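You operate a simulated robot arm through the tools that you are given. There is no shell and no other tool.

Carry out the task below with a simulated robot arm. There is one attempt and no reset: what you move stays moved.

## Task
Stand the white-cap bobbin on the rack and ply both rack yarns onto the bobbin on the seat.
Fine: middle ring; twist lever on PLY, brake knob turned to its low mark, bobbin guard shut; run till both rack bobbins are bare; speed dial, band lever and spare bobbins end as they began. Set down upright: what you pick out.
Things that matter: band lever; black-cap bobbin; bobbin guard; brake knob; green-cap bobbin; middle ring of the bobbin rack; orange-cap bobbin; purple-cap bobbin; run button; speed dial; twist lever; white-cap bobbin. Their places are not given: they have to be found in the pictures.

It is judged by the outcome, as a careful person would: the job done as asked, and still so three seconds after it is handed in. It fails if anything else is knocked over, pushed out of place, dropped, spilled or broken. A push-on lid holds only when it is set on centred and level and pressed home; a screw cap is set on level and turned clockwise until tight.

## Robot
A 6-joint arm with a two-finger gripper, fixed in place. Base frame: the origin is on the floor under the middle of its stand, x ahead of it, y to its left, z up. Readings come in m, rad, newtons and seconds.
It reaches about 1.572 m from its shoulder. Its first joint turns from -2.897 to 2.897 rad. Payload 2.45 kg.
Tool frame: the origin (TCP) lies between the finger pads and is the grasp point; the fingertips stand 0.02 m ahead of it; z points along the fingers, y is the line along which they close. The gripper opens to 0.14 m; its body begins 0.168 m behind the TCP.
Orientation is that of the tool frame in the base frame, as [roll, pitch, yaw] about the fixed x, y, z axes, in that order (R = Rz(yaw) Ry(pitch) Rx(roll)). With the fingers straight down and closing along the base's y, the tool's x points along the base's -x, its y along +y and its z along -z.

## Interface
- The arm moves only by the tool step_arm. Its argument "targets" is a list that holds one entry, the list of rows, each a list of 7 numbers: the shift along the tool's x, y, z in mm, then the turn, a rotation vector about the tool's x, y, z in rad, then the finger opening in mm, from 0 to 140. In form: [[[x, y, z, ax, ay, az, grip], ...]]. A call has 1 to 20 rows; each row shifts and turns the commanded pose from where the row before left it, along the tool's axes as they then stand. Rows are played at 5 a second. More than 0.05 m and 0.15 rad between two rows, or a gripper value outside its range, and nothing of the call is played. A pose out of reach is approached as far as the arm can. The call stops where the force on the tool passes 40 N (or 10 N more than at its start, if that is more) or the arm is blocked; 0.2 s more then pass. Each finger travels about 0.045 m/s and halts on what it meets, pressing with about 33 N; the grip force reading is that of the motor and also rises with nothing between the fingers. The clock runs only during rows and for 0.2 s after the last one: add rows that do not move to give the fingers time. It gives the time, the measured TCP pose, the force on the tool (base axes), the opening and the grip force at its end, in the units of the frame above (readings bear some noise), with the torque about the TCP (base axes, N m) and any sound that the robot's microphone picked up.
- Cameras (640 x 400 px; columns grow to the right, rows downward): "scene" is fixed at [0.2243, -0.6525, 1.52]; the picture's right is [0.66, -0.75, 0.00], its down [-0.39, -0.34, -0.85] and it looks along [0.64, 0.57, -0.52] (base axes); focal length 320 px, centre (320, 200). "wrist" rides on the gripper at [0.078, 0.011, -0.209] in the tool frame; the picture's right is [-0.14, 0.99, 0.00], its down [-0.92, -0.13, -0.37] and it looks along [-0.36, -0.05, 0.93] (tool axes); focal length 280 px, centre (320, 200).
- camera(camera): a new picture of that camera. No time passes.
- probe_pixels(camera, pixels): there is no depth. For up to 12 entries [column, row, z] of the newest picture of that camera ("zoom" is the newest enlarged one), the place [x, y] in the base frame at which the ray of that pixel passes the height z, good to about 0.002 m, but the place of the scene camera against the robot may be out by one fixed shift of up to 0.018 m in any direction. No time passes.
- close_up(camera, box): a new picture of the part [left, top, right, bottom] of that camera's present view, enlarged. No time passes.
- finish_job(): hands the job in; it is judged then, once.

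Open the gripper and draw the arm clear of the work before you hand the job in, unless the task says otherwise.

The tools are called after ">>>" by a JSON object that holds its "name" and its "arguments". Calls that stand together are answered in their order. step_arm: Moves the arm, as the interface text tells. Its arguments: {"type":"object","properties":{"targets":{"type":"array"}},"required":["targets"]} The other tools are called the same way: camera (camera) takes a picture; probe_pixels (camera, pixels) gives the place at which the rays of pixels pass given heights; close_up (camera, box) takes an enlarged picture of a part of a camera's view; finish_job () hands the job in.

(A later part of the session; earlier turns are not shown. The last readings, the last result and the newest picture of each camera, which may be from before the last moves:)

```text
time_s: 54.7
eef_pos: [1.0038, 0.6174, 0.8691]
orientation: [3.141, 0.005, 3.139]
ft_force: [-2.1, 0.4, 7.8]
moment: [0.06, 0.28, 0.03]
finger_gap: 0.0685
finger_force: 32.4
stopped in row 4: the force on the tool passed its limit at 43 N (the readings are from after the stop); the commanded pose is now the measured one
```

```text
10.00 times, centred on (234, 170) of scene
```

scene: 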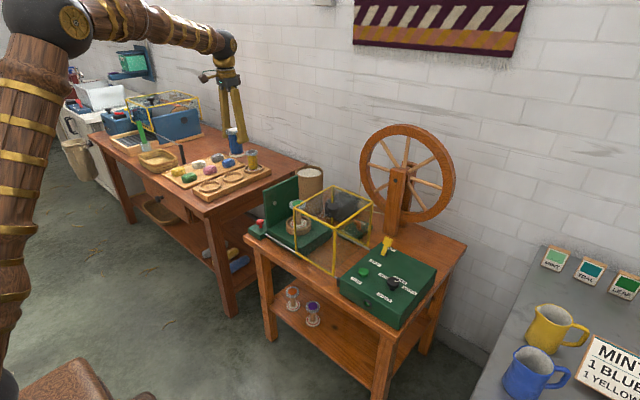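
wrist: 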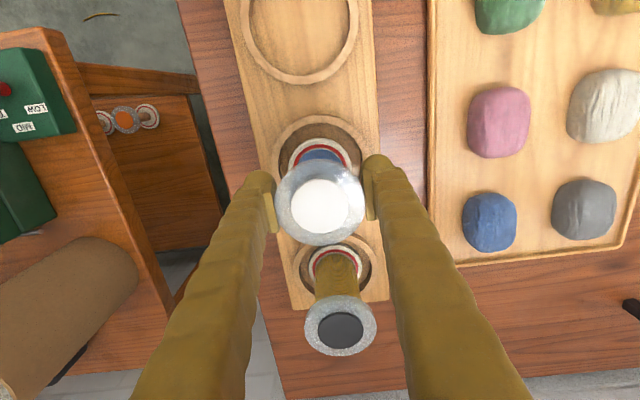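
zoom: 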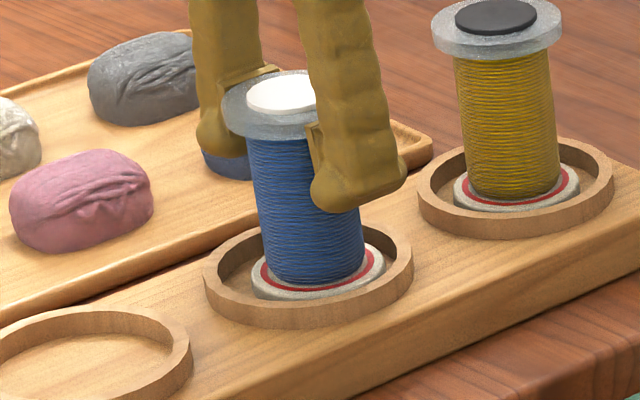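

The base has touched down inside the ring (upward force). I open the fingers slowly to let it settle, then check.

>>> {"name": "step_arm", "arguments": {"targets": [[[0, 0, 0, 0, 0, 0, 66], [0, 0, 0, 0, 0, 0, 70], [0, 0, 0, 0, 0, 0, 74], [0, 0, 0, 0, 0, 0, 80], [0, 0, 0, 0, 0, 0, 86], [0, 0, 0, 0, 0, 0, 90], [0, 0, 0, 0, 0, 0, 90]]]}}

>>> {"name": "close_up", "arguments": {"camera": "scene", "box": [210, 150, 258, 190]}}

>>> {"name": "camera", "arguments": {"camera": "wrist"}}

```text
time_s: 56.3
eef_pos: [1.0045, 0.619, 0.868]
orientation: [3.14, 0.003, 3.14]
ft_force: [-0.8, 0.3, 0.0]
moment: [-0.04, -0.02, 0.03]
finger_gap: 0.0899
finger_force: 0.2
```

```text
10.00 times, centred on (234, 170) of scene
```

zoom: 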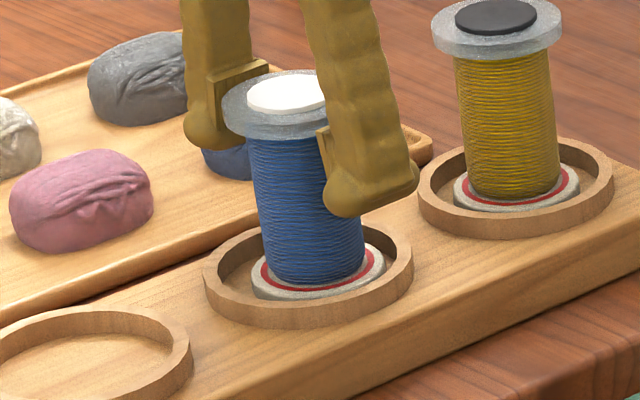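

```text
taken
```

wrist: 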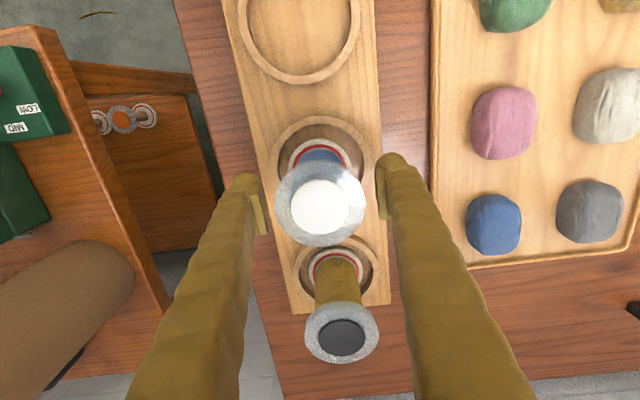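

The white-cap bobbin stands in the middle ring like its neighbour. I rise straight up to clear it and verify.

>>> {"name": "step_arm", "arguments": {"targets": [[[0, 0, -10, 0, 0, 0, 95], [0, 0, -20, 0, 0, 0, 100], [0, 0, -35, 0, 0, 0, 100], [0, 0, -40, 0, 0, 0, 100], [20, 0, -35, 0, 0, 0, 100], [35, 0, -30, 0, 0, 0, 100], [40, -20, -20, 0, 0, 0, 100], [0, 0, 0, 0, 0, 0, 100]]]}}

>>> {"name": "camera", "arguments": {"camera": "wrist"}}

>>> {"name": "close_up", "arguments": {"camera": "scene", "box": [180, 130, 276, 200]}}

```text
time_s: 58.1
eef_pos: [0.9079, 0.5961, 1.0576]
orientation: [3.138, 0.004, 3.14]
ft_force: [-0.2, 0.5, -0.4]
moment: [-0.05, -0.02, 0.02]
finger_gap: 0.1003
finger_force: 0.1
```

```text
taken
```

wrist: 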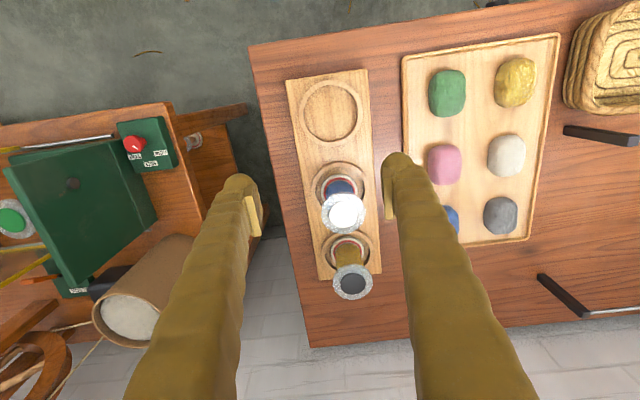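

```text
5.71 times, centred on (228, 165) of scene
```

zoom: 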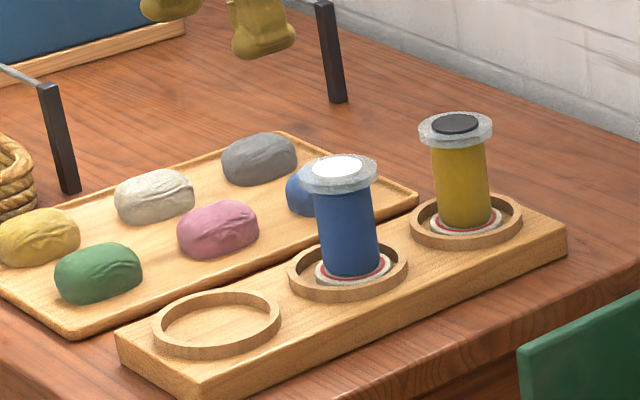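

The white-cap bobbin stands upright in the middle ring. Now I return to the brake knob at (0.8755, 0.263) to make sure it's fully at LOW; I travel there and turn the tool.

>>> {"name": "step_arm", "arguments": {"targets": [[[4, -41.6, 0, 0, 0, 0, 100], [4, -41.6, 0, 0, 0, 0, 95], [4, -41.6, 0, 0, 0, 0, 90], [4, -41.6, 0, 0, 0, 0, 85], [4, -41.6, 0, 0, 0, 0, 80], [4, -41.6, 0, 0, 0, 0, 75], [4, -41.6, 0, 0, 0, 0, 70], [4, -41.6, 0, 0, 0, 0, 60], [0, 0, 0, 0, 0, 0.145, 60], [0, 0, 0, 0, 0, 0.145, 60], [0, 0, 0, 0, 0, 0.145, 60], [0, 0, 0, 0, 0, 0.145, 60], [0, 0, 0, 0, 0, 0.145, 60], [0, 0, 0, 0, 0, 0.145, 60], [0, 0, 0, 0, 0, 0.145, 60], [0, 0, 0, 0, 0, 0.145, 60], [0, 0, 0, 0, 0, 0.145, 60], [0, 0, 0, 0, 0, 0.145, 60], [0, 0, 0, 0, 0, 0.145, 60], [0, 0, 0, 0, 0, 0, 60]]]}}

>>> {"name": "camera", "arguments": {"camera": "wrist"}}

```text
time_s: 62.3
eef_pos: [0.8755, 0.2656, 1.0557]
orientation: [3.138, -0.001, 1.543]
ft_force: [0.0, 0.1, 0.3]
moment: [0.0, -0.05, 0.04]
finger_gap: 0.0601
finger_force: 0.1
```

```text
taken
```

wrist: 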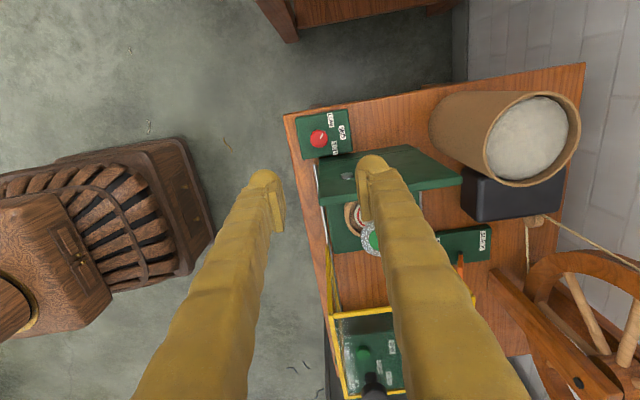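

I zoom on the brake knob at (319,138) to confirm its present pointer.

>>> {"name": "close_up", "arguments": {"camera": "wrist", "box": [295, 108, 359, 158]}}

>>> {"name": "step_arm", "arguments": {"targets": [[[-2.5, 0, 40, 0, 0, 0, 50], [0, 0, 40, 0, 0, 0, 50], [0, 0, 40, 0, 0, 0, 50], [0, 0, 40, 0, 0, 0, 50], [0, 0, 0, 0, 0, 0, 50]]]}}

>>> {"name": "close_up", "arguments": {"camera": "wrist", "box": [270, 100, 370, 180]}}

```text
8.00 times, centred on (327, 133) of wrist
```

zoom: 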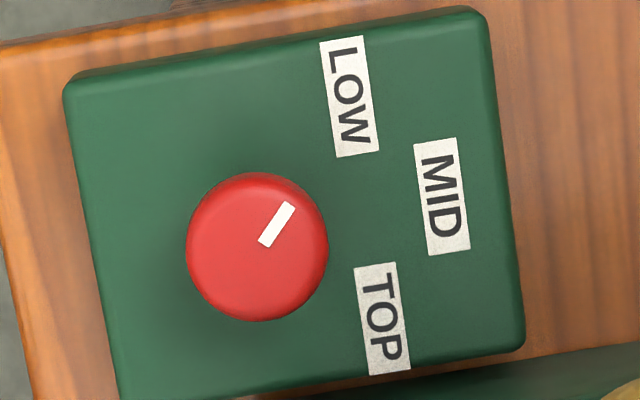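

```text
time_s: 63.5
eef_pos: [0.8773, 0.264, 0.8975]
orientation: [3.139, -0.002, 1.545]
ft_force: [0.7, -0.3, -0.5]
moment: [-0.03, 0.02, 0.0]
finger_gap: 0.05
finger_force: 0.2
```

```text
5.00 times, centred on (320, 140) of wrist
```

zoom: 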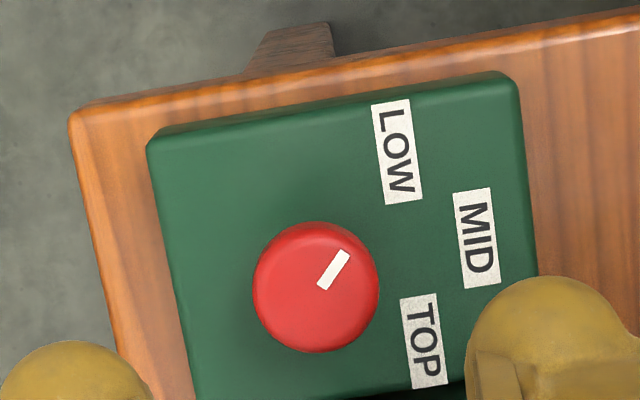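

The LOW label's centre seems squeezed inward by the panel edge; the speed dial's own mark stands at ≈60° from the middle, so the LOW mark is likely farther round than my 46°. I go down and grip the knob again.

>>> {"name": "step_arm", "arguments": {"targets": [[[-1, -1.5, 40, 0, 0, 0, 50], [0, 0, 40, 0, 0, 0, 50], [0, 0, 35, 0, 0, 0, 50], [0, 0, 24, 0, 0, 0, 45], [0, 0, 0, 0, 0, 0, 38], [0, 0, 0, 0, 0, 0, 33], [0, 0, 0, 0, 0, 0, 30], [0, 0, 0, 0, 0, 0, 28], [0, 0, 0, 0, 0, 0, 26]]]}}

>>> {"name": "close_up", "arguments": {"camera": "wrist", "box": [260, 140, 380, 215]}}

```text
time_s: 65.5
eef_pos: [0.8749, 0.2635, 0.7567]
orientation: [3.138, -0.003, 1.545]
ft_force: [-4.5, 0.9, -1.6]
moment: [0.0, 0.01, 0.02]
finger_gap: 0.0291
finger_force: 2.1
```

```text
5.33 times, centred on (320, 178) of wrist
```

zoom: 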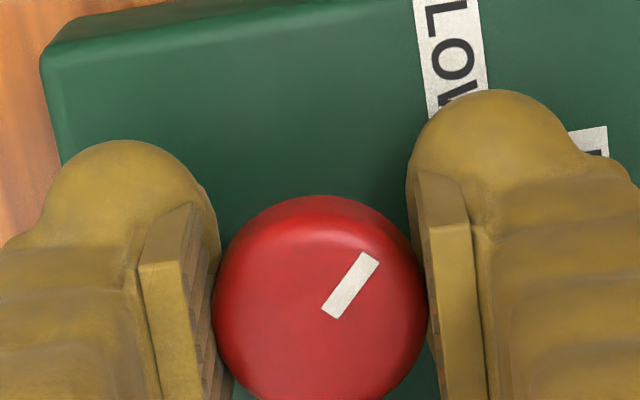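

Gripped with the pointer at about 52° in this view. I firm up and turn counter-clockwise by 0.24 rad in small rows.

>>> {"name": "step_arm", "arguments": {"targets": [[[0, 0, 0, 0, 0, 0, 22], [0, 0, 0, 0, 0, -0.06, 22], [0, 0, 0, 0, 0, -0.06, 22], [0, 0, 0, 0, 0, -0.06, 22], [0, 0, 0, 0, 0, -0.06, 22]]]}}

>>> {"name": "close_up", "arguments": {"camera": "wrist", "box": [260, 140, 380, 215]}}

```text
time_s: 66.7
eef_pos: [0.8735, 0.2626, 0.7568]
orientation: [3.141, -0.002, 1.784]
ft_force: [-36.1, 21.0, 1.6]
moment: [0.27, 0.17, -0.02]
finger_gap: 0.028
finger_force: 44.9
```

```text
5.33 times, centred on (320, 178) of wrist
```

zoom: 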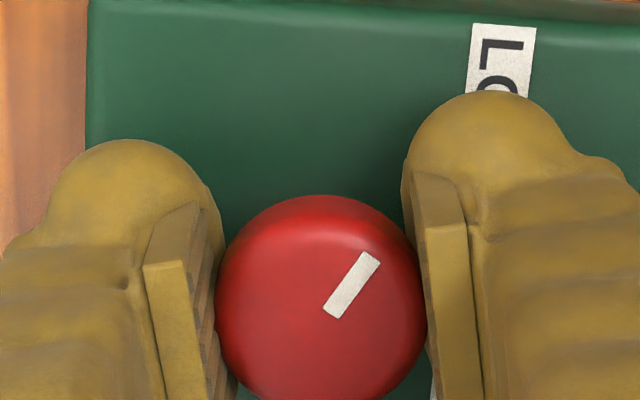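

The pointer still turned with the gripper, so it is now near 60°. The side force is high, so I release, rise and check.

>>> {"name": "step_arm", "arguments": {"targets": [[[0, 0, 0, 0, 0, 0, 36], [0, 0, 0, 0, 0, 0, 45], [0, 0, 0, 0, 0, 0, 55], [0, 0, -30, 0, 0, 0, 55], [0, 0, -40, 0, 0, 0, 55], [0, 0, -40, 0, 0, 0, 55], [0, 0, -40, 0, 0, 0, 55], [0, 0, 0, 0, 0, 0, 55]]]}}

>>> {"name": "close_up", "arguments": {"camera": "wrist", "box": [280, 100, 370, 170]}}

>>> {"name": "close_up", "arguments": {"camera": "scene", "box": [240, 210, 288, 240]}}

```text
time_s: 68.5
eef_pos: [0.873, 0.2629, 0.9062]
orientation: [3.138, -0.001, 1.783]
ft_force: [0.3, 0.0, 0.1]
moment: [0.0, -0.04, 0.01]
finger_gap: 0.0551
finger_force: 0.0
```

```text
5.71 times, centred on (325, 135) of wrist
```

zoom: 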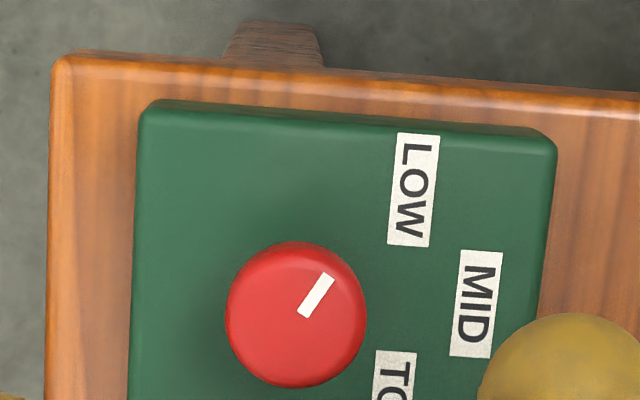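

```text
13.33 times, centred on (264, 225) of scene
```

zoom: 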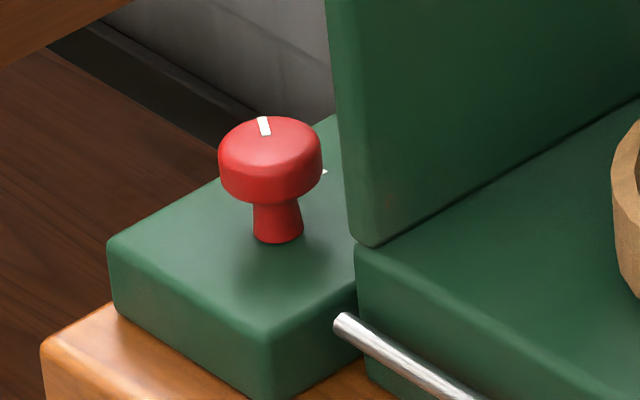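

The pointer now stands at ~60° on the LOW side, mirroring how the speed dial stands at its own mark. Next the guard: I rise, turn back and move to view the guard and its black handle knob.

>>> {"name": "step_arm", "arguments": {"targets": [[[0, 0, -40, 0, 0, -0.136, 60], [0, 0, -40, 0, 0, -0.136, 60], [0, 0, -40, 0, 0, -0.136, 65], [0, 0, -40, 0, 0, -0.136, 70], [0, 0, -40, 0, 0, -0.136, 75], [0, 0, 0, 0, 0, -0.136, 80], [0, 0, 0, 0, 0, -0.136, 85], [0, 0, 0, 0, 0, -0.136, 90], [0, 0, 0, 0, 0, -0.136, 100], [0, 0, 0, 0, 0, -0.134, 110], [7, -40, 0, 0, 0, 0, 120], [7, -40, 0, 0, 0, 0, 130], [7, -40, 0, 0, 0, 0, 140], [7, -40, 0, 0, 0, 0, 140], [7, -40, 0, 0, 0, 0, 140], [7, -40, 0, 0, 0, 0, 140], [7, -40, 0, 0, 0, 0, 140], [0, 0, 0, 0, 0, 0, 140]]]}}

>>> {"name": "camera", "arguments": {"camera": "wrist"}}

>>> {"name": "close_up", "arguments": {"camera": "wrist", "box": [220, 100, 420, 260]}}

```text
time_s: 72.3
eef_pos: [0.8271, -0.0174, 1.1085]
orientation: [3.14, 0.005, -3.14]
ft_force: [0.6, 0.1, 0.7]
moment: [-0.01, 0.02, -0.03]
finger_gap: 0.1403
finger_force: 0.2
```

```text
taken
```

wrist: 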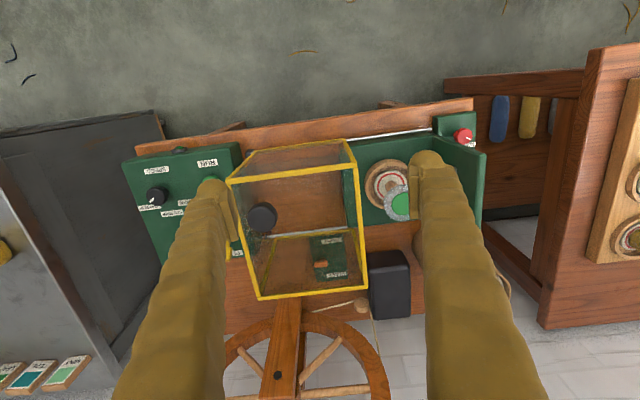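

```text
2.50 times, centred on (320, 180) of wrist
```

zoom: 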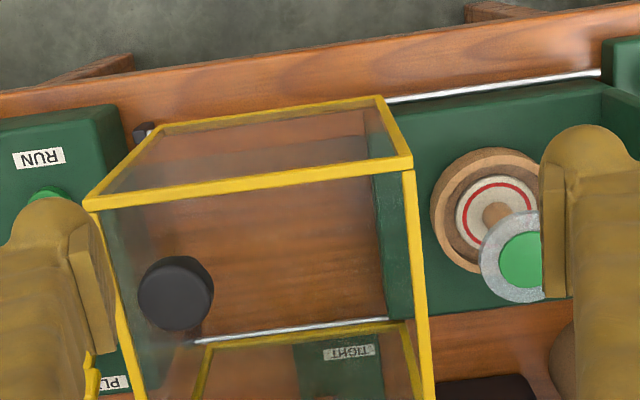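

Triangulating gives the guard's top at z≈0.944 (x 0.85–1.05, y −0.15 to 0.03) and its handle knob at (0.896, −0.105), top z≈0.977. I move above the knob with the fingers at 60 mm.

>>> {"name": "step_arm", "arguments": {"targets": [[[-23, -29, 0, 0, 0, 0, 120], [-23, -29, 0, 0, 0, 0, 100], [-23, -29.6, 0, 0, 0, 0, 80], [0, 0, 20, 0, 0, 0, 64], [0, 0, 20, 0, 0, 0, 60], [0, 0, 10, 0, 0, 0, 60], [0, 0, 0, 0, 0, 0, 60]]]}}

>>> {"name": "camera", "arguments": {"camera": "wrist"}}

>>> {"name": "close_up", "arguments": {"camera": "scene", "box": [270, 140, 400, 240]}}

```text
time_s: 73.9
eef_pos: [0.8944, -0.1061, 1.0567]
orientation: [3.141, 0.002, -3.139]
ft_force: [0.3, -0.2, -0.4]
moment: [0.0, -0.01, -0.03]
finger_gap: 0.0601
finger_force: 0.0
```

```text
taken
```

wrist: 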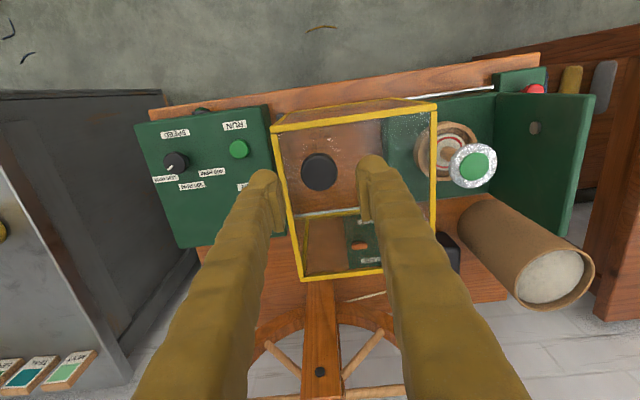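

```text
4.00 times, centred on (335, 190) of scene
```

zoom: 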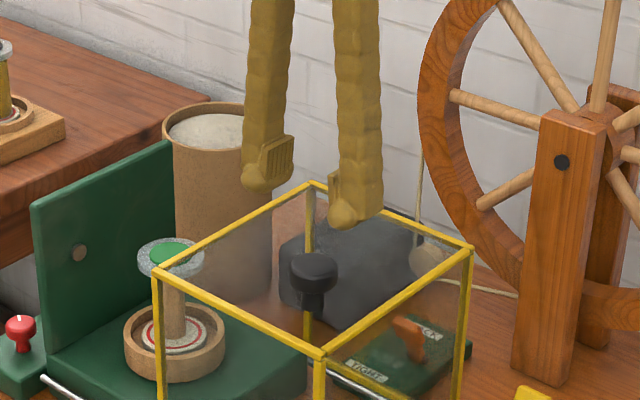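

The knob at (319,172) is on axis. I descend to z≈0.985 and check how the tips stand against the knob and the guard's top.

>>> {"name": "step_arm", "arguments": {"targets": [[[-2, 0, 25, 0, 0, 0, 60], [0, 0, 25, 0, 0, 0, 60], [0, 0, 20, 0, 0, 0, 60], [0, 0, 0, 0, 0, 0, 60]]]}}

>>> {"name": "close_up", "arguments": {"camera": "wrist", "box": [240, 140, 400, 240]}}

>>> {"name": "close_up", "arguments": {"camera": "scene", "box": [290, 170, 380, 230]}}

```text
time_s: 74.9
eef_pos: [0.8968, -0.1032, 0.9853]
orientation: [3.139, 0.004, -3.141]
ft_force: [0.5, -0.2, -0.6]
moment: [-0.01, 0.0, -0.02]
finger_gap: 0.0601
finger_force: 0.1
```

```text
4.00 times, centred on (320, 190) of wrist
```

zoom: 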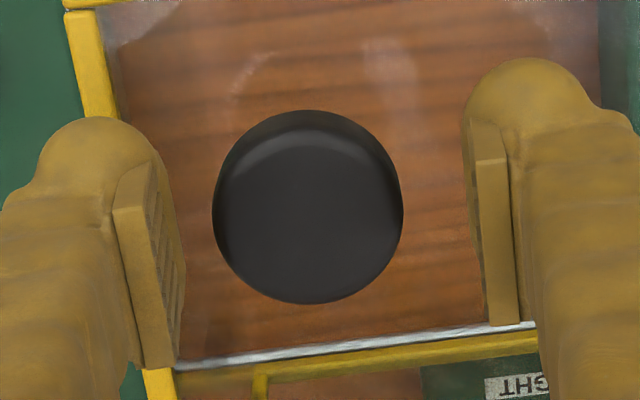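

```text
6.67 times, centred on (335, 200) of scene
```

zoom: 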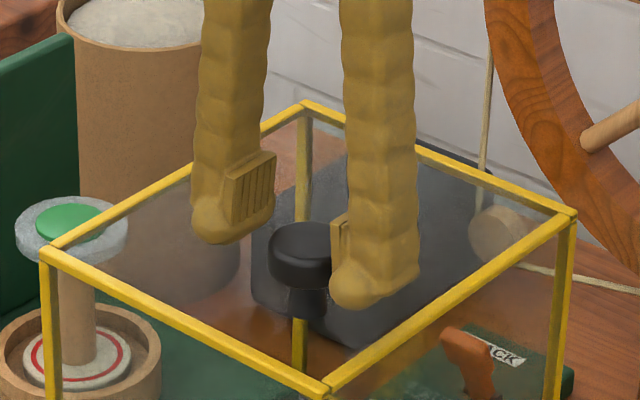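

The knob's top is at z≈0.974. I lower 11 mm more so the tips cage its cap, narrow to 46 mm without squeezing, and begin sliding toward +y.

>>> {"name": "step_arm", "arguments": {"targets": [[[0, -2, 6, 0, 0, 0, 56], [0, 0, 5, 0, 0, 0, 50], [0, 0, 0, 0, 0, 0, 46], [0, 0, 0, 0, 0, 0, 46], [0, 8, 0, 0, 0, 0, 46], [0, 10, 0, 0, 0, 0, 46], [0, 12, 0, 0, 0, 0, 46]]]}}

>>> {"name": "close_up", "arguments": {"camera": "scene", "box": [270, 160, 390, 240]}}

>>> {"name": "camera", "arguments": {"camera": "wrist"}}

```text
time_s: 76.5
eef_pos: [0.8966, -0.0759, 0.9768]
orientation: [3.14, 0.004, -3.141]
ft_force: [0.6, 1.3, -0.4]
moment: [0.0, 0.01, 0.01]
finger_gap: 0.0461
finger_force: 0.1
```

```text
5.00 times, centred on (330, 200) of scene
```

zoom: 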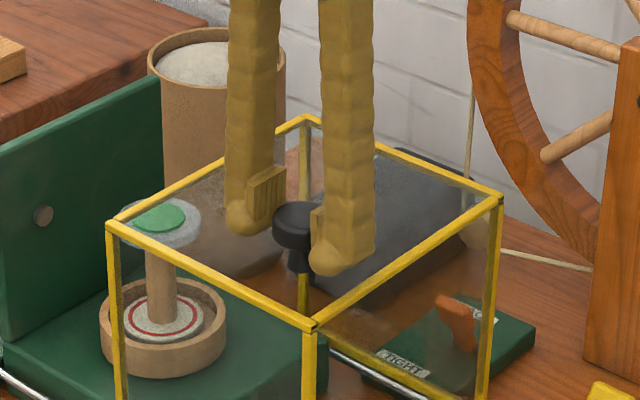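

```text
taken
```

wrist: 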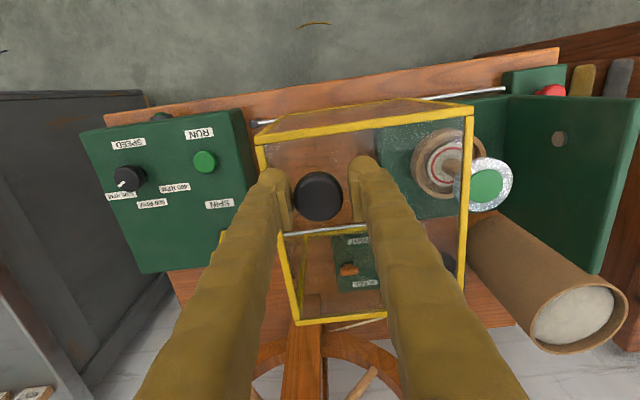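

The guard slides with little force (1.3 N). I go on in small steps, watching for any contact with the green-cap bobbin as the guard's open end reaches it.

>>> {"name": "step_arm", "arguments": {"targets": [[[0, 8, 0, 0, 0, 0, 46], [0, 8, 0, 0, 0, 0, 46], [0, 8, 0, 0, 0, 0, 46], [0, 8, 0, 0, 0, 0, 46]]]}}

>>> {"name": "close_up", "arguments": {"camera": "scene", "box": [250, 170, 370, 250]}}

>>> {"name": "close_up", "arguments": {"camera": "wrist", "box": [380, 80, 580, 240]}}

```text
time_s: 77.5
eef_pos: [0.8971, -0.0464, 0.9751]
orientation: [3.14, 0.003, -3.141]
ft_force: [0.2, -0.2, -0.4]
moment: [-0.01, -0.02, -0.01]
finger_gap: 0.0459
finger_force: 0.0
```

```text
5.00 times, centred on (310, 210) of scene
```

zoom: 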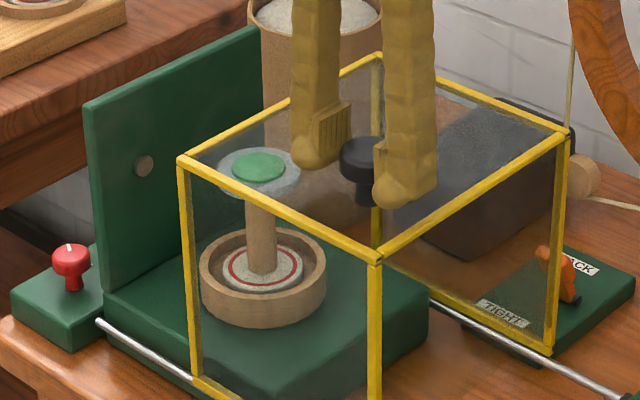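

```text
2.50 times, centred on (480, 160) of wrist
```

zoom: 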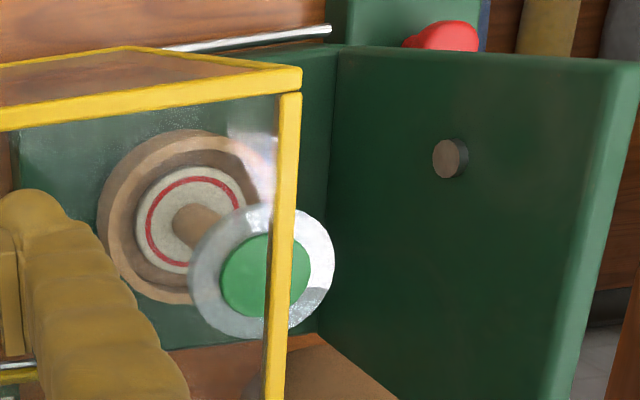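

The guard passes over the green-cap bobbin without touching it. I keep sliding in 10 mm rows.

>>> {"name": "step_arm", "arguments": {"targets": [[[0, 10, 0, 0, 0, 0, 46], [0, 10, 0, 0, 0, 0, 46], [0, 10, 0, 0, 0, 0, 46], [0, 10, 0, 0, 0, 0, 46], [0, 10, 0, 0, 0, 0, 46], [0, 10, 0, 0, 0, 0, 46]]]}}

>>> {"name": "close_up", "arguments": {"camera": "scene", "box": [240, 160, 360, 240]}}

```text
time_s: 78.9
eef_pos: [0.8967, 0.0159, 0.9757]
orientation: [3.14, 0.004, -3.139]
ft_force: [0.2, 0.4, -0.4]
moment: [-0.04, -0.01, 0.03]
finger_gap: 0.0461
finger_force: 0.1
```

```text
5.00 times, centred on (300, 200) of scene
```

zoom: 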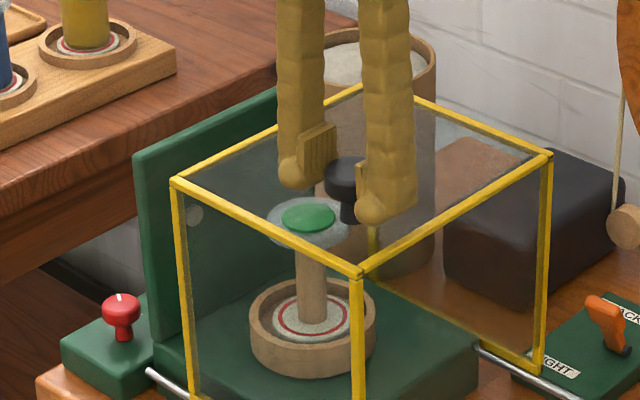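

The guard's leading edge nears the plate. I continue in 6 mm rows until it meets the stop.

>>> {"name": "step_arm", "arguments": {"targets": [[[0, 6, 0, 0, 0, 0, 46], [0, 6, 0, 0, 0, 0, 46], [0, 6, 0, 0, 0, 0, 46], [0, 6, 0, 0, 0, 0, 46], [0, 6, 0, 0, 0, 0, 46]]]}}

>>> {"name": "close_up", "arguments": {"camera": "scene", "box": [240, 160, 360, 240]}}

>>> {"name": "camera", "arguments": {"camera": "wrist"}}

```text
time_s: 80.1
eef_pos: [0.8962, 0.0445, 0.9772]
orientation: [3.141, 0.004, -3.142]
ft_force: [-0.6, -0.8, 0.4]
moment: [-0.01, -0.01, 0.02]
finger_gap: 0.0463
finger_force: 0.1
```

```text
5.00 times, centred on (300, 200) of scene
```

zoom: 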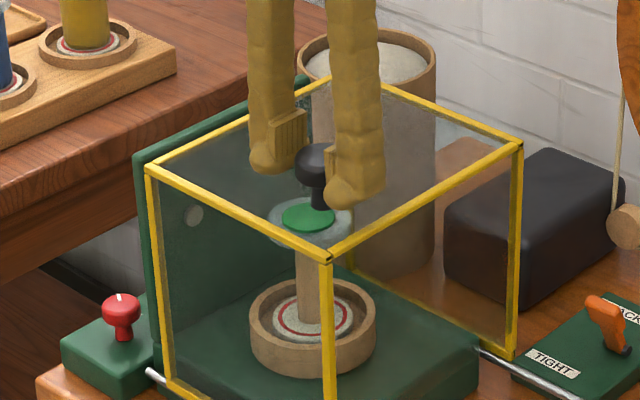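

```text
taken
```

wrist: 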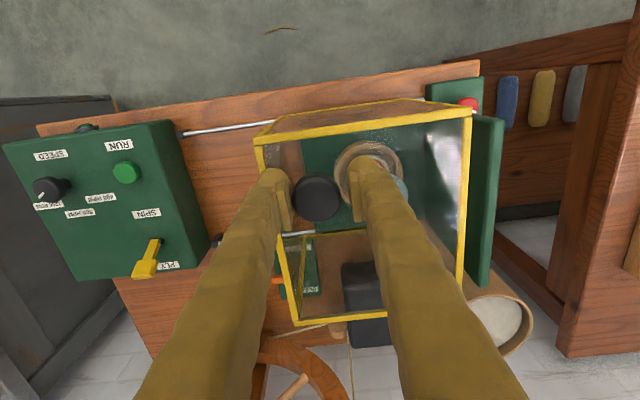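

The guard is almost at the plate, with no resistance yet. I continue in 4 mm rows.

>>> {"name": "step_arm", "arguments": {"targets": [[[0, 4, 0, 0, 0, 0, 46], [0, 4, 0, 0, 0, 0, 46], [0, 4, 0, 0, 0, 0, 46], [0, 4, 0, 0, 0, 0, 46], [0, 4, 0, 0, 0, 0, 46], [0, 4, 0, 0, 0, 0, 46]]]}}

>>> {"name": "close_up", "arguments": {"camera": "scene", "box": [230, 160, 350, 240]}}

>>> {"name": "close_up", "arguments": {"camera": "wrist", "box": [400, 80, 520, 180]}}

```text
time_s: 81.5
eef_pos: [0.897, 0.0671, 0.9747]
orientation: [3.138, 0.004, -3.141]
ft_force: [0.5, -12.4, -1.3]
moment: [-0.09, 0.01, -0.06]
finger_gap: 0.0545
finger_force: 6.2
```

```text
5.00 times, centred on (290, 200) of scene
```

zoom: 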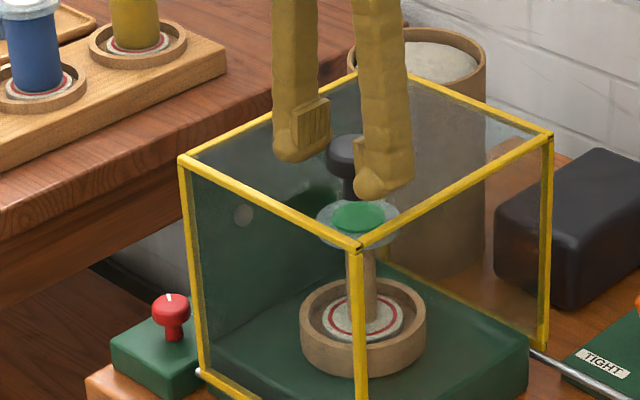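

```text
4.00 times, centred on (460, 130) of wrist
```

zoom: 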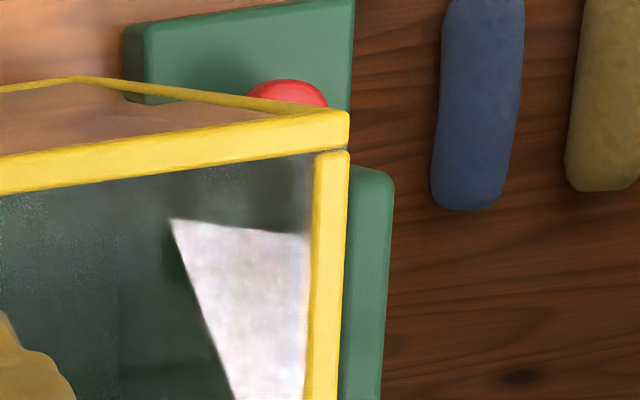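

The guard meets the plate with 12 N reaction. I press 4 mm more to be sure it is home.

>>> {"name": "step_arm", "arguments": {"targets": [[[0, 2, 0, 0, 0, 0, 46], [0, 2, 0, 0, 0, 0, 46], [0, 0, 0, 0, 0, 0, 46]]]}}

>>> {"name": "camera", "arguments": {"camera": "wrist"}}

>>> {"name": "camera", "arguments": {"camera": "scene"}}

```text
time_s: 82.3
eef_pos: [0.8956, 0.0719, 0.9763]
orientation: [3.139, 0.004, -3.142]
ft_force: [4.9, -26.0, -6.8]
moment: [-0.08, -0.04, 0.02]
finger_gap: 0.0635
finger_force: 13.4
```

```text
taken
```

wrist: 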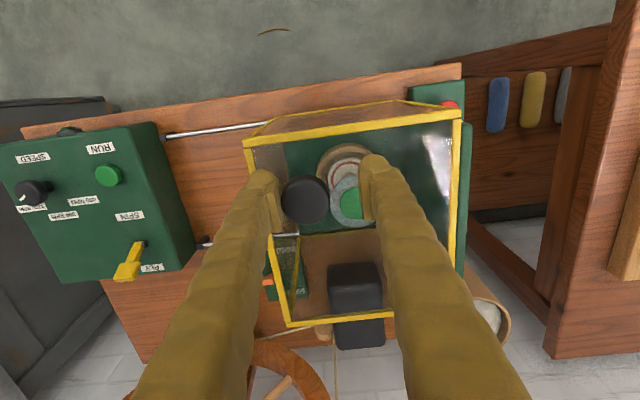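

```text
taken
```

scene: 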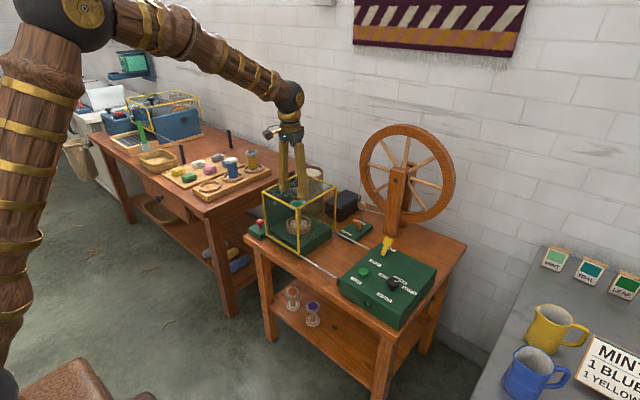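

The guard is shut firmly against the plate. I ease back, open, rise off the knob, close the gripper, and travel above the RUN button near (0.895, −0.245).

>>> {"name": "step_arm", "arguments": {"targets": [[[0, -6, 0, 0, 0, 0, 70], [0, -3, 0, 0, 0, 0, 80], [0, 0, -20, 0, 0, 0, 85], [0, 0, -40, 0, 0, 0, 70], [0, -20, -30, 0, 0, 0, 50], [0, -40, 0, 0, 0, 0, 30], [0, -45, 0, 0, 0, 0, 10], [0, -45, 0, 0, 0, 0, 0], [0, -45, 0, 0, 0, 0, 0], [0, -45, 0, 0, 0, 0, 0], [0, -40, 0, 0, 0, 0, 0], [0, 0, 0, 0, 0, 0, 0]]]}}

>>> {"name": "camera", "arguments": {"camera": "wrist"}}

>>> {"name": "camera", "arguments": {"camera": "scene"}}

```text
time_s: 84.9
eef_pos: [0.8982, -0.2157, 1.0656]
orientation: [3.141, 0.003, -3.14]
ft_force: [0.2, 0.6, -0.4]
moment: [0.02, -0.01, -0.06]
finger_gap: 0.0
finger_force: 29.4
```

```text
taken
```

wrist: 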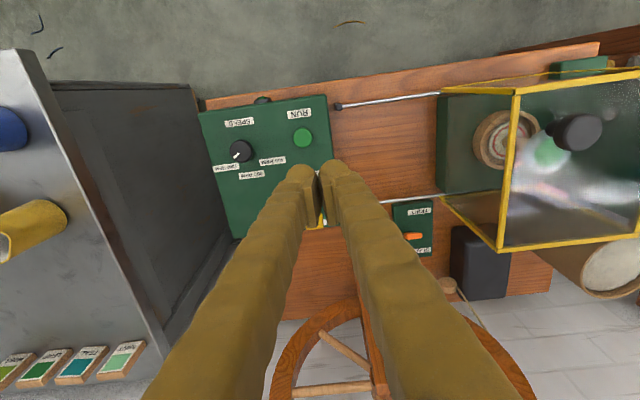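

```text
taken
```

scene: 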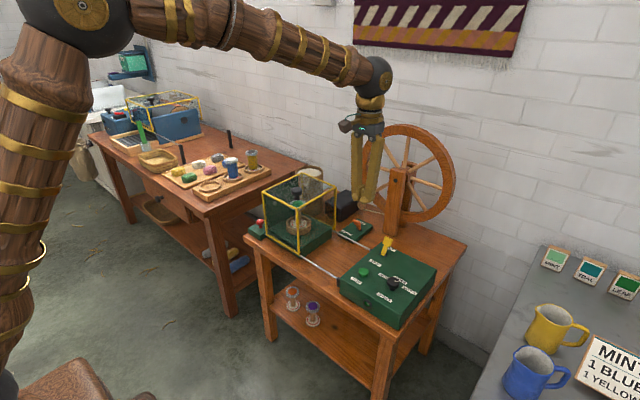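

The guard looks shut at scene (300,215). I zoom to confirm guard, brake pointer and levers, and probe the RUN button at wrist (302,137).

>>> {"name": "close_up", "arguments": {"camera": "scene", "box": [240, 160, 360, 250]}}

>>> {"name": "close_up", "arguments": {"camera": "wrist", "box": [270, 100, 350, 150]}}

>>> {"name": "probe_pixels", "arguments": {"camera": "wrist", "pixels": [[302, 137, 0.77], [302, 137, 0.78], [302, 137, 0.79], [302, 137, 0.8]]}}

```text
4.44 times, centred on (300, 205) of scene
```

zoom: 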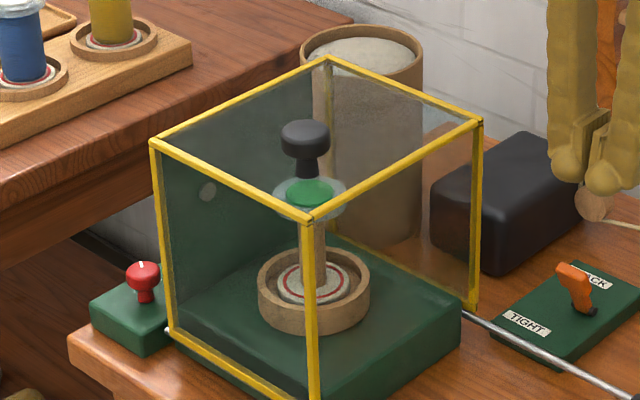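

```text
8.00 times, centred on (310, 125) of wrist
```

zoom: 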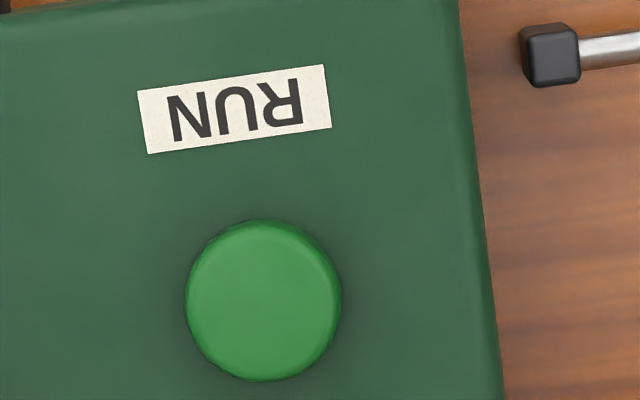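

```text
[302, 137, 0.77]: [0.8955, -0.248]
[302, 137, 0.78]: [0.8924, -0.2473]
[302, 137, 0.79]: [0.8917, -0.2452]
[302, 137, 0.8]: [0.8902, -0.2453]
```

The RUN button's centre is at (0.894, −0.246), about 34 mm wide. I move over it with closed fingertips and come down to just above it.

>>> {"name": "step_arm", "arguments": {"targets": [[[4, -30, 0, 0, 0, 0, 0], [0, 0, 45, 0, 0, 0, 0], [0, 0, 45, 0, 0, 0, 0], [0, 0, 45, 0, 0, 0, 0], [0, 0, 45, 0, 0, 0, 0], [0, 0, 45, 0, 0, 0, 0], [0, 0, 10, 0, 0, 0, 0], [0, 0, 0, 0, 0, 0, 0]]]}}

>>> {"name": "close_up", "arguments": {"camera": "scene", "box": [320, 230, 420, 300]}}

>>> {"name": "camera", "arguments": {"camera": "wrist"}}

```text
time_s: 86.7
eef_pos: [0.8931, -0.246, 0.8299]
orientation: [3.14, 0.005, -3.14]
ft_force: [-0.6, 0.1, -0.2]
moment: [-0.01, -0.02, 0.03]
finger_gap: 0.0
finger_force: 29.0
```

```text
5.71 times, centred on (370, 265) of scene
```

zoom: 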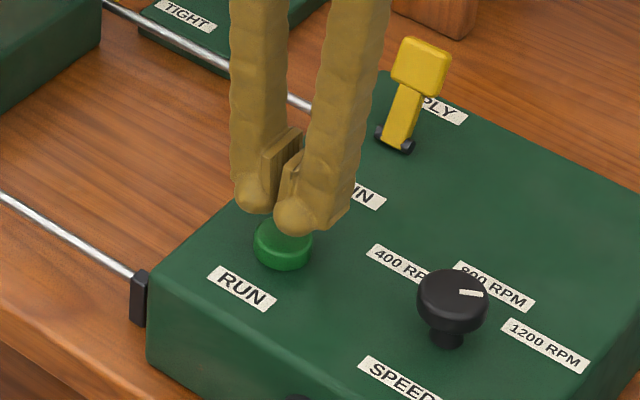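

```text
taken
```

wrist: 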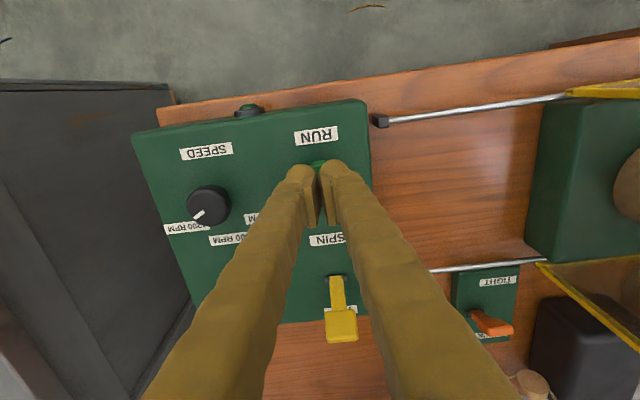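

The fingertips are right above the button. I press down in small steps.

>>> {"name": "step_arm", "arguments": {"targets": [[[0, 0, 5, 0, 0, 0, 0], [0, 0, 5, 0, 0, 0, 0], [0, 0, 5, 0, 0, 0, 0], [0, 0, 4, 0, 0, 0, 0]]]}}

>>> {"name": "close_up", "arguments": {"camera": "scene", "box": [320, 230, 420, 300]}}

```text
time_s: 87.7
eef_pos: [0.8948, -0.2478, 0.8124]
orientation: [3.139, 0.003, -3.139]
ft_force: [-0.6, -0.2, 0.1]
moment: [-0.02, -0.02, 0.06]
finger_gap: 0.0001
finger_force: 29.5
```

```text
5.71 times, centred on (370, 265) of scene
```

zoom: 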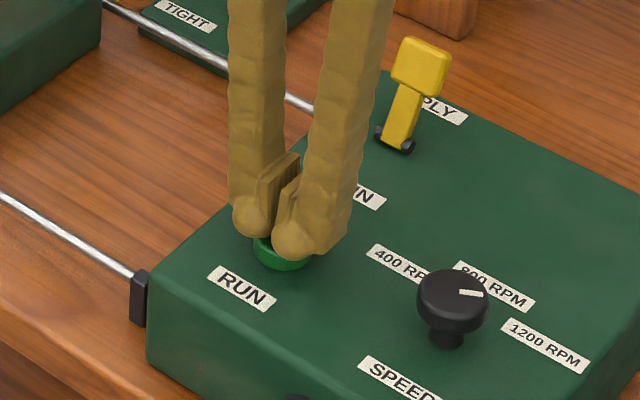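

No contact yet at TCP z 0.812. I continue in 2–3 mm steps.

>>> {"name": "step_arm", "arguments": {"targets": [[[0, 0, 3, 0, 0, 0, 0], [0, 0, 3, 0, 0, 0, 0], [0, 0, 2, 0, 0, 0, 0]]]}}

```text
time_s: 88.5
eef_pos: [0.8949, -0.2464, 0.8033]
orientation: [3.138, 0.004, -3.14]
ft_force: [0.6, 1.6, 1.7]
moment: [0.05, 0.06, 0.0]
finger_gap: 0.0064
finger_force: 29.2
heard: click
```

A click was heard. I raise the fingers at once and look at the lamp and the bobbins.

>>> {"name": "step_arm", "arguments": {"targets": [[[0, 0, -15, 0, 0, 0, 0], [0, 0, -30, 0, 0, 0, 0], [0, 0, -40, 0, 0, 0, 0]]]}}

>>> {"name": "camera", "arguments": {"camera": "scene"}}

>>> {"name": "close_up", "arguments": {"camera": "scene", "box": [320, 230, 440, 320]}}

>>> {"name": "close_up", "arguments": {"camera": "scene", "box": [200, 140, 340, 250]}}

```text
time_s: 89.3
eef_pos: [0.894, -0.2466, 0.8884]
orientation: [3.139, 0.003, -3.14]
ft_force: [0.5, 0.4, -1.4]
moment: [0.0, -0.01, 0.05]
finger_gap: 0.0
finger_force: 29.4
```

```text
taken
```

scene: 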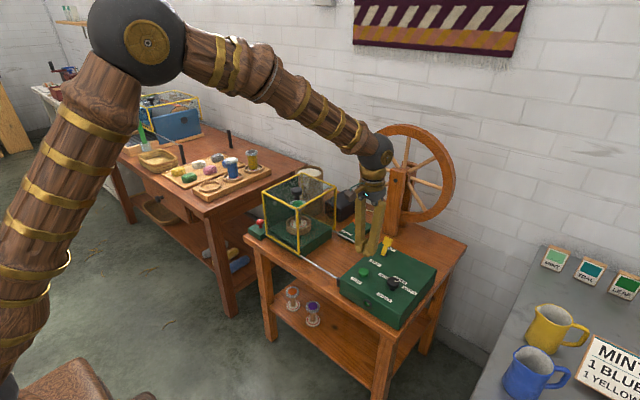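

```text
4.44 times, centred on (380, 275) of scene
```

zoom: 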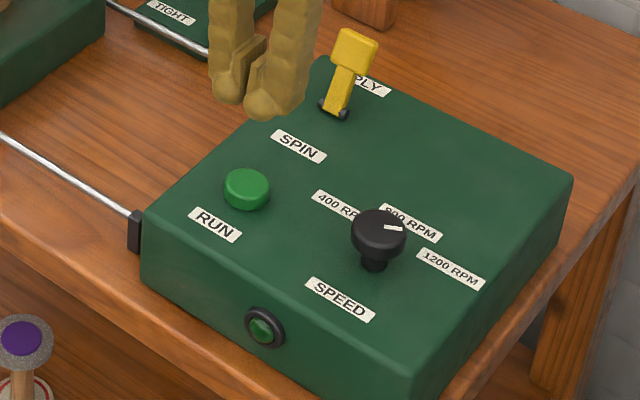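

```text
3.64 times, centred on (270, 195) of scene
```

zoom: 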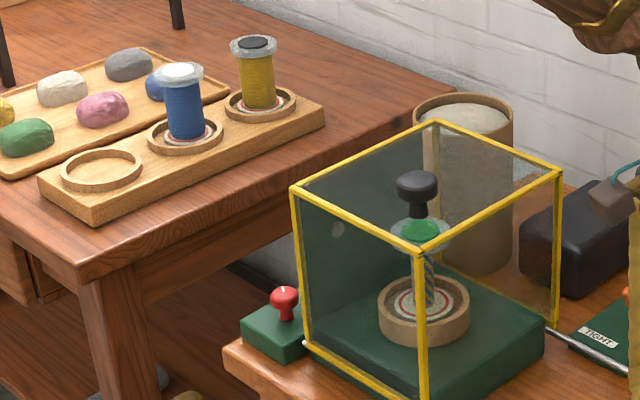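

The green-cap bobbin already shows blue-and-yellow stripes, so the machine seems to be running. I wait a couple of seconds in place and look again.

>>> {"name": "step_arm", "arguments": {"targets": [[[0, 0, 0, 0, 0, 0, 0], [0, 0, 0, 0, 0, 0, 0], [0, 0, 0, 0, 0, 0, 0], [0, 0, 0, 0, 0, 0, 0], [0, 0, 0, 0, 0, 0, 0], [0, 0, 0, 0, 0, 0, 0], [0, 0, 0, 0, 0, 0, 0], [0, 0, 0, 0, 0, 0, 0], [0, 0, 0, 0, 0, 0, 0], [0, 0, 0, 0, 0, 0, 0]]]}}

>>> {"name": "close_up", "arguments": {"camera": "scene", "box": [200, 140, 340, 250]}}

>>> {"name": "close_up", "arguments": {"camera": "scene", "box": [320, 230, 440, 320]}}

```text
time_s: 91.5
eef_pos: [0.8933, -0.2447, 0.8893]
orientation: [3.139, 0.004, -3.139]
ft_force: [-0.1, -0.3, 0.1]
moment: [0.02, 0.02, 0.0]
finger_gap: 0.0
finger_force: 28.9
```

```text
3.64 times, centred on (270, 195) of scene
```

zoom: 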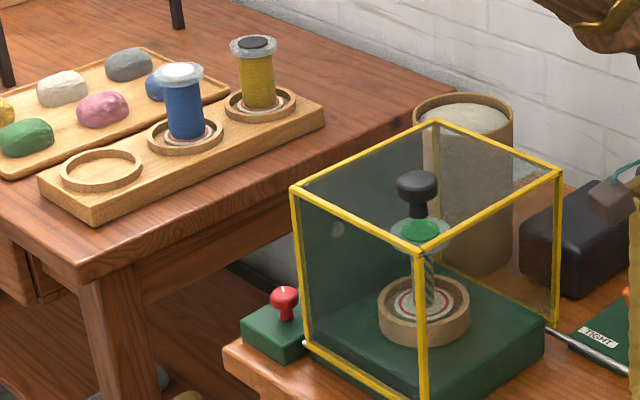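

```text
4.44 times, centred on (380, 275) of scene
```

zoom: 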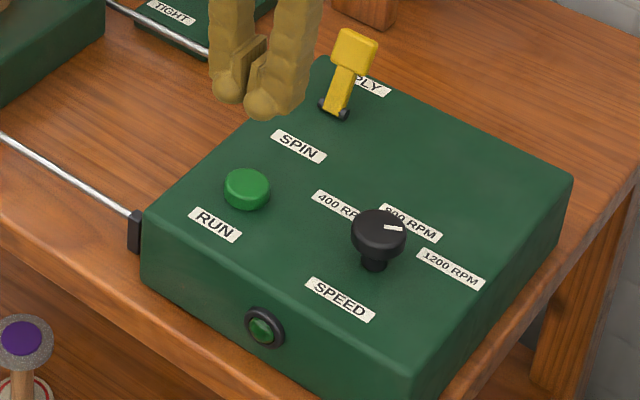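

No change over 2 s and no motor sound, so the run button seems to work only while held. I go back down and hold it pressed, watching the lamp and yarn.

>>> {"name": "step_arm", "arguments": {"targets": [[[0, 0, 40, 0, 0, 0, 0], [0, 0, 30, 0, 0, 0, 0], [0, 0, 12, 0, 0, 0, 0], [0, 0, 4, 0, 0, 0, 0], [0, 0, 0, 0, 0, 0, 0], [0, 0, 0, 0, 0, 0, 0], [0, 0, 0, 0, 0, 0, 0]]]}}

>>> {"name": "close_up", "arguments": {"camera": "scene", "box": [200, 140, 340, 250]}}

>>> {"name": "close_up", "arguments": {"camera": "scene", "box": [320, 230, 440, 320]}}

```text
time_s: 93.1
eef_pos: [0.8936, -0.2461, 0.8029]
orientation: [3.139, 0.004, -3.14]
ft_force: [-1.6, 0.5, 2.3]
moment: [0.06, 0.02, 0.0]
finger_gap: 0.0057
finger_force: 29.9
heard: click
```

```text
3.64 times, centred on (270, 195) of scene
```

zoom: 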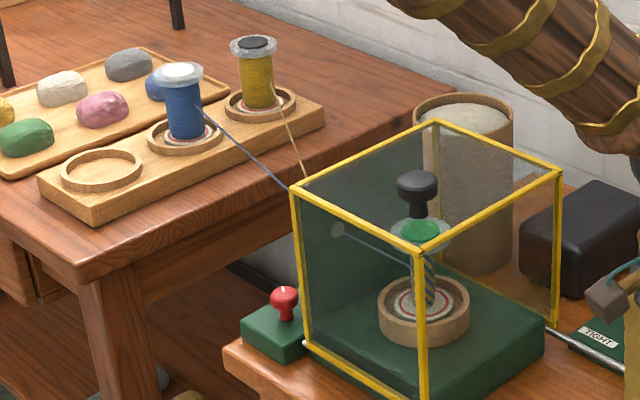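

```text
4.44 times, centred on (380, 275) of scene
```

zoom: 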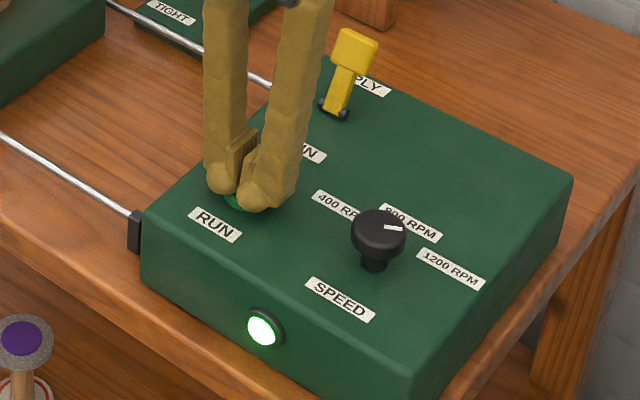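

While held, the lamp is lit and both yarns run from the rack to the seat. I keep holding it pressed.

>>> {"name": "step_arm", "arguments": {"targets": [[[0, 0, 0, 0, 0, 0, 0], [0, 0, 0, 0, 0, 0, 0], [0, 0, 0, 0, 0, 0, 0], [0, 0, 0, 0, 0, 0, 0], [0, 0, 0, 0, 0, 0, 0], [0, 0, 0, 0, 0, 0, 0], [0, 0, 0, 0, 0, 0, 0], [0, 0, 0, 0, 0, 0, 0], [0, 0, 0, 0, 0, 0, 0], [0, 0, 0, 0, 0, 0, 0], [0, 0, 0, 0, 0, 0, 0], [0, 0, 0, 0, 0, 0, 0], [0, 0, 0, 0, 0, 0, 0], [0, 0, 0, 0, 0, 0, 0], [0, 0, 0, 0, 0, 0, 0], [0, 0, 0, 0, 0, 0, 0], [0, 0, 0, 0, 0, 0, 0], [0, 0, 0, 0, 0, 0, 0]]]}}

>>> {"name": "close_up", "arguments": {"camera": "scene", "box": [200, 140, 340, 250]}}

>>> {"name": "close_up", "arguments": {"camera": "scene", "box": [320, 230, 440, 320]}}

```text
time_s: 96.9
eef_pos: [0.8924, -0.2455, 0.803]
orientation: [3.14, 0.003, -3.141]
ft_force: [-0.2, -0.4, 1.7]
moment: [0.02, -0.02, 0.01]
finger_gap: 0.0062
finger_force: 30.1
```

```text
3.64 times, centred on (270, 195) of scene
```

zoom: 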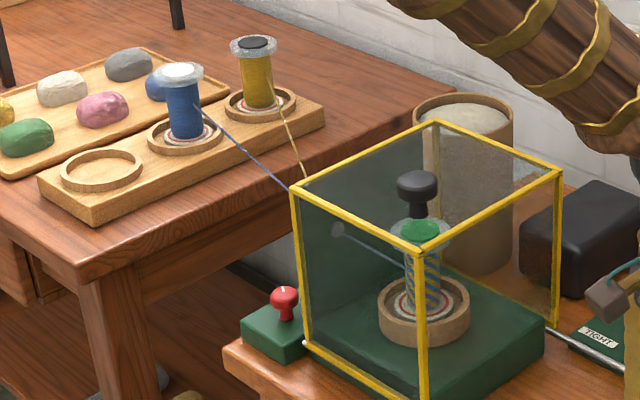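

```text
4.44 times, centred on (380, 275) of scene
```

zoom: 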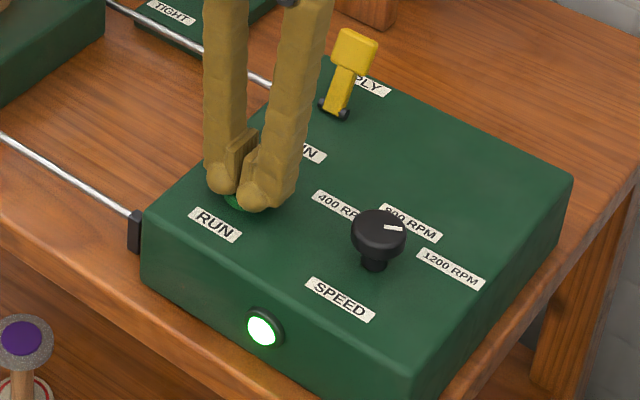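

The seat bobbin is filling and the rack bobbins are thinning; lamp still lit. I hold on.

>>> {"name": "step_arm", "arguments": {"targets": [[[0, 0, 0, 0, 0, 0, 0], [0, 0, 0, 0, 0, 0, 0], [0, 0, 0, 0, 0, 0, 0], [0, 0, 0, 0, 0, 0, 0], [0, 0, 0, 0, 0, 0, 0], [0, 0, 0, 0, 0, 0, 0], [0, 0, 0, 0, 0, 0, 0], [0, 0, 0, 0, 0, 0, 0], [0, 0, 0, 0, 0, 0, 0], [0, 0, 0, 0, 0, 0, 0], [0, 0, 0, 0, 0, 0, 0], [0, 0, 0, 0, 0, 0, 0], [0, 0, 0, 0, 0, 0, 0], [0, 0, 0, 0, 0, 0, 0], [0, 0, 0, 0, 0, 0, 0], [0, 0, 0, 0, 0, 0, 0], [0, 0, 0, 0, 0, 0, 0], [0, 0, 0, 0, 0, 0, 0], [0, 0, 0, 0, 0, 0, 0], [0, 0, 0, 0, 0, 0, 0]]]}}

>>> {"name": "close_up", "arguments": {"camera": "scene", "box": [200, 140, 340, 250]}}

```text
time_s: 101.1
eef_pos: [0.8936, -0.2462, 0.8031]
orientation: [3.14, 0.002, -3.14]
ft_force: [-0.4, 0.2, 2.3]
moment: [-0.01, -0.03, 0.0]
finger_gap: 0.0061
finger_force: 29.2
```

```text
3.64 times, centred on (270, 195) of scene
```

zoom: 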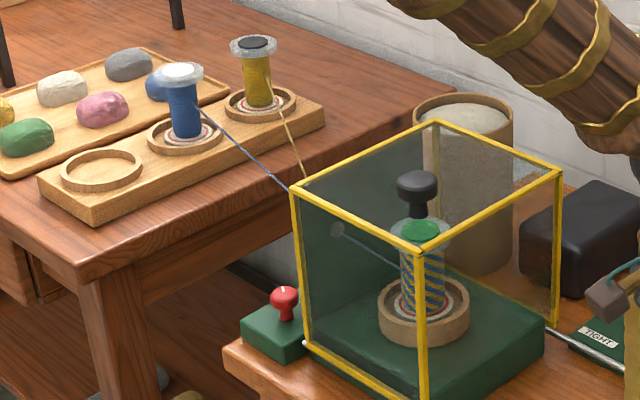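

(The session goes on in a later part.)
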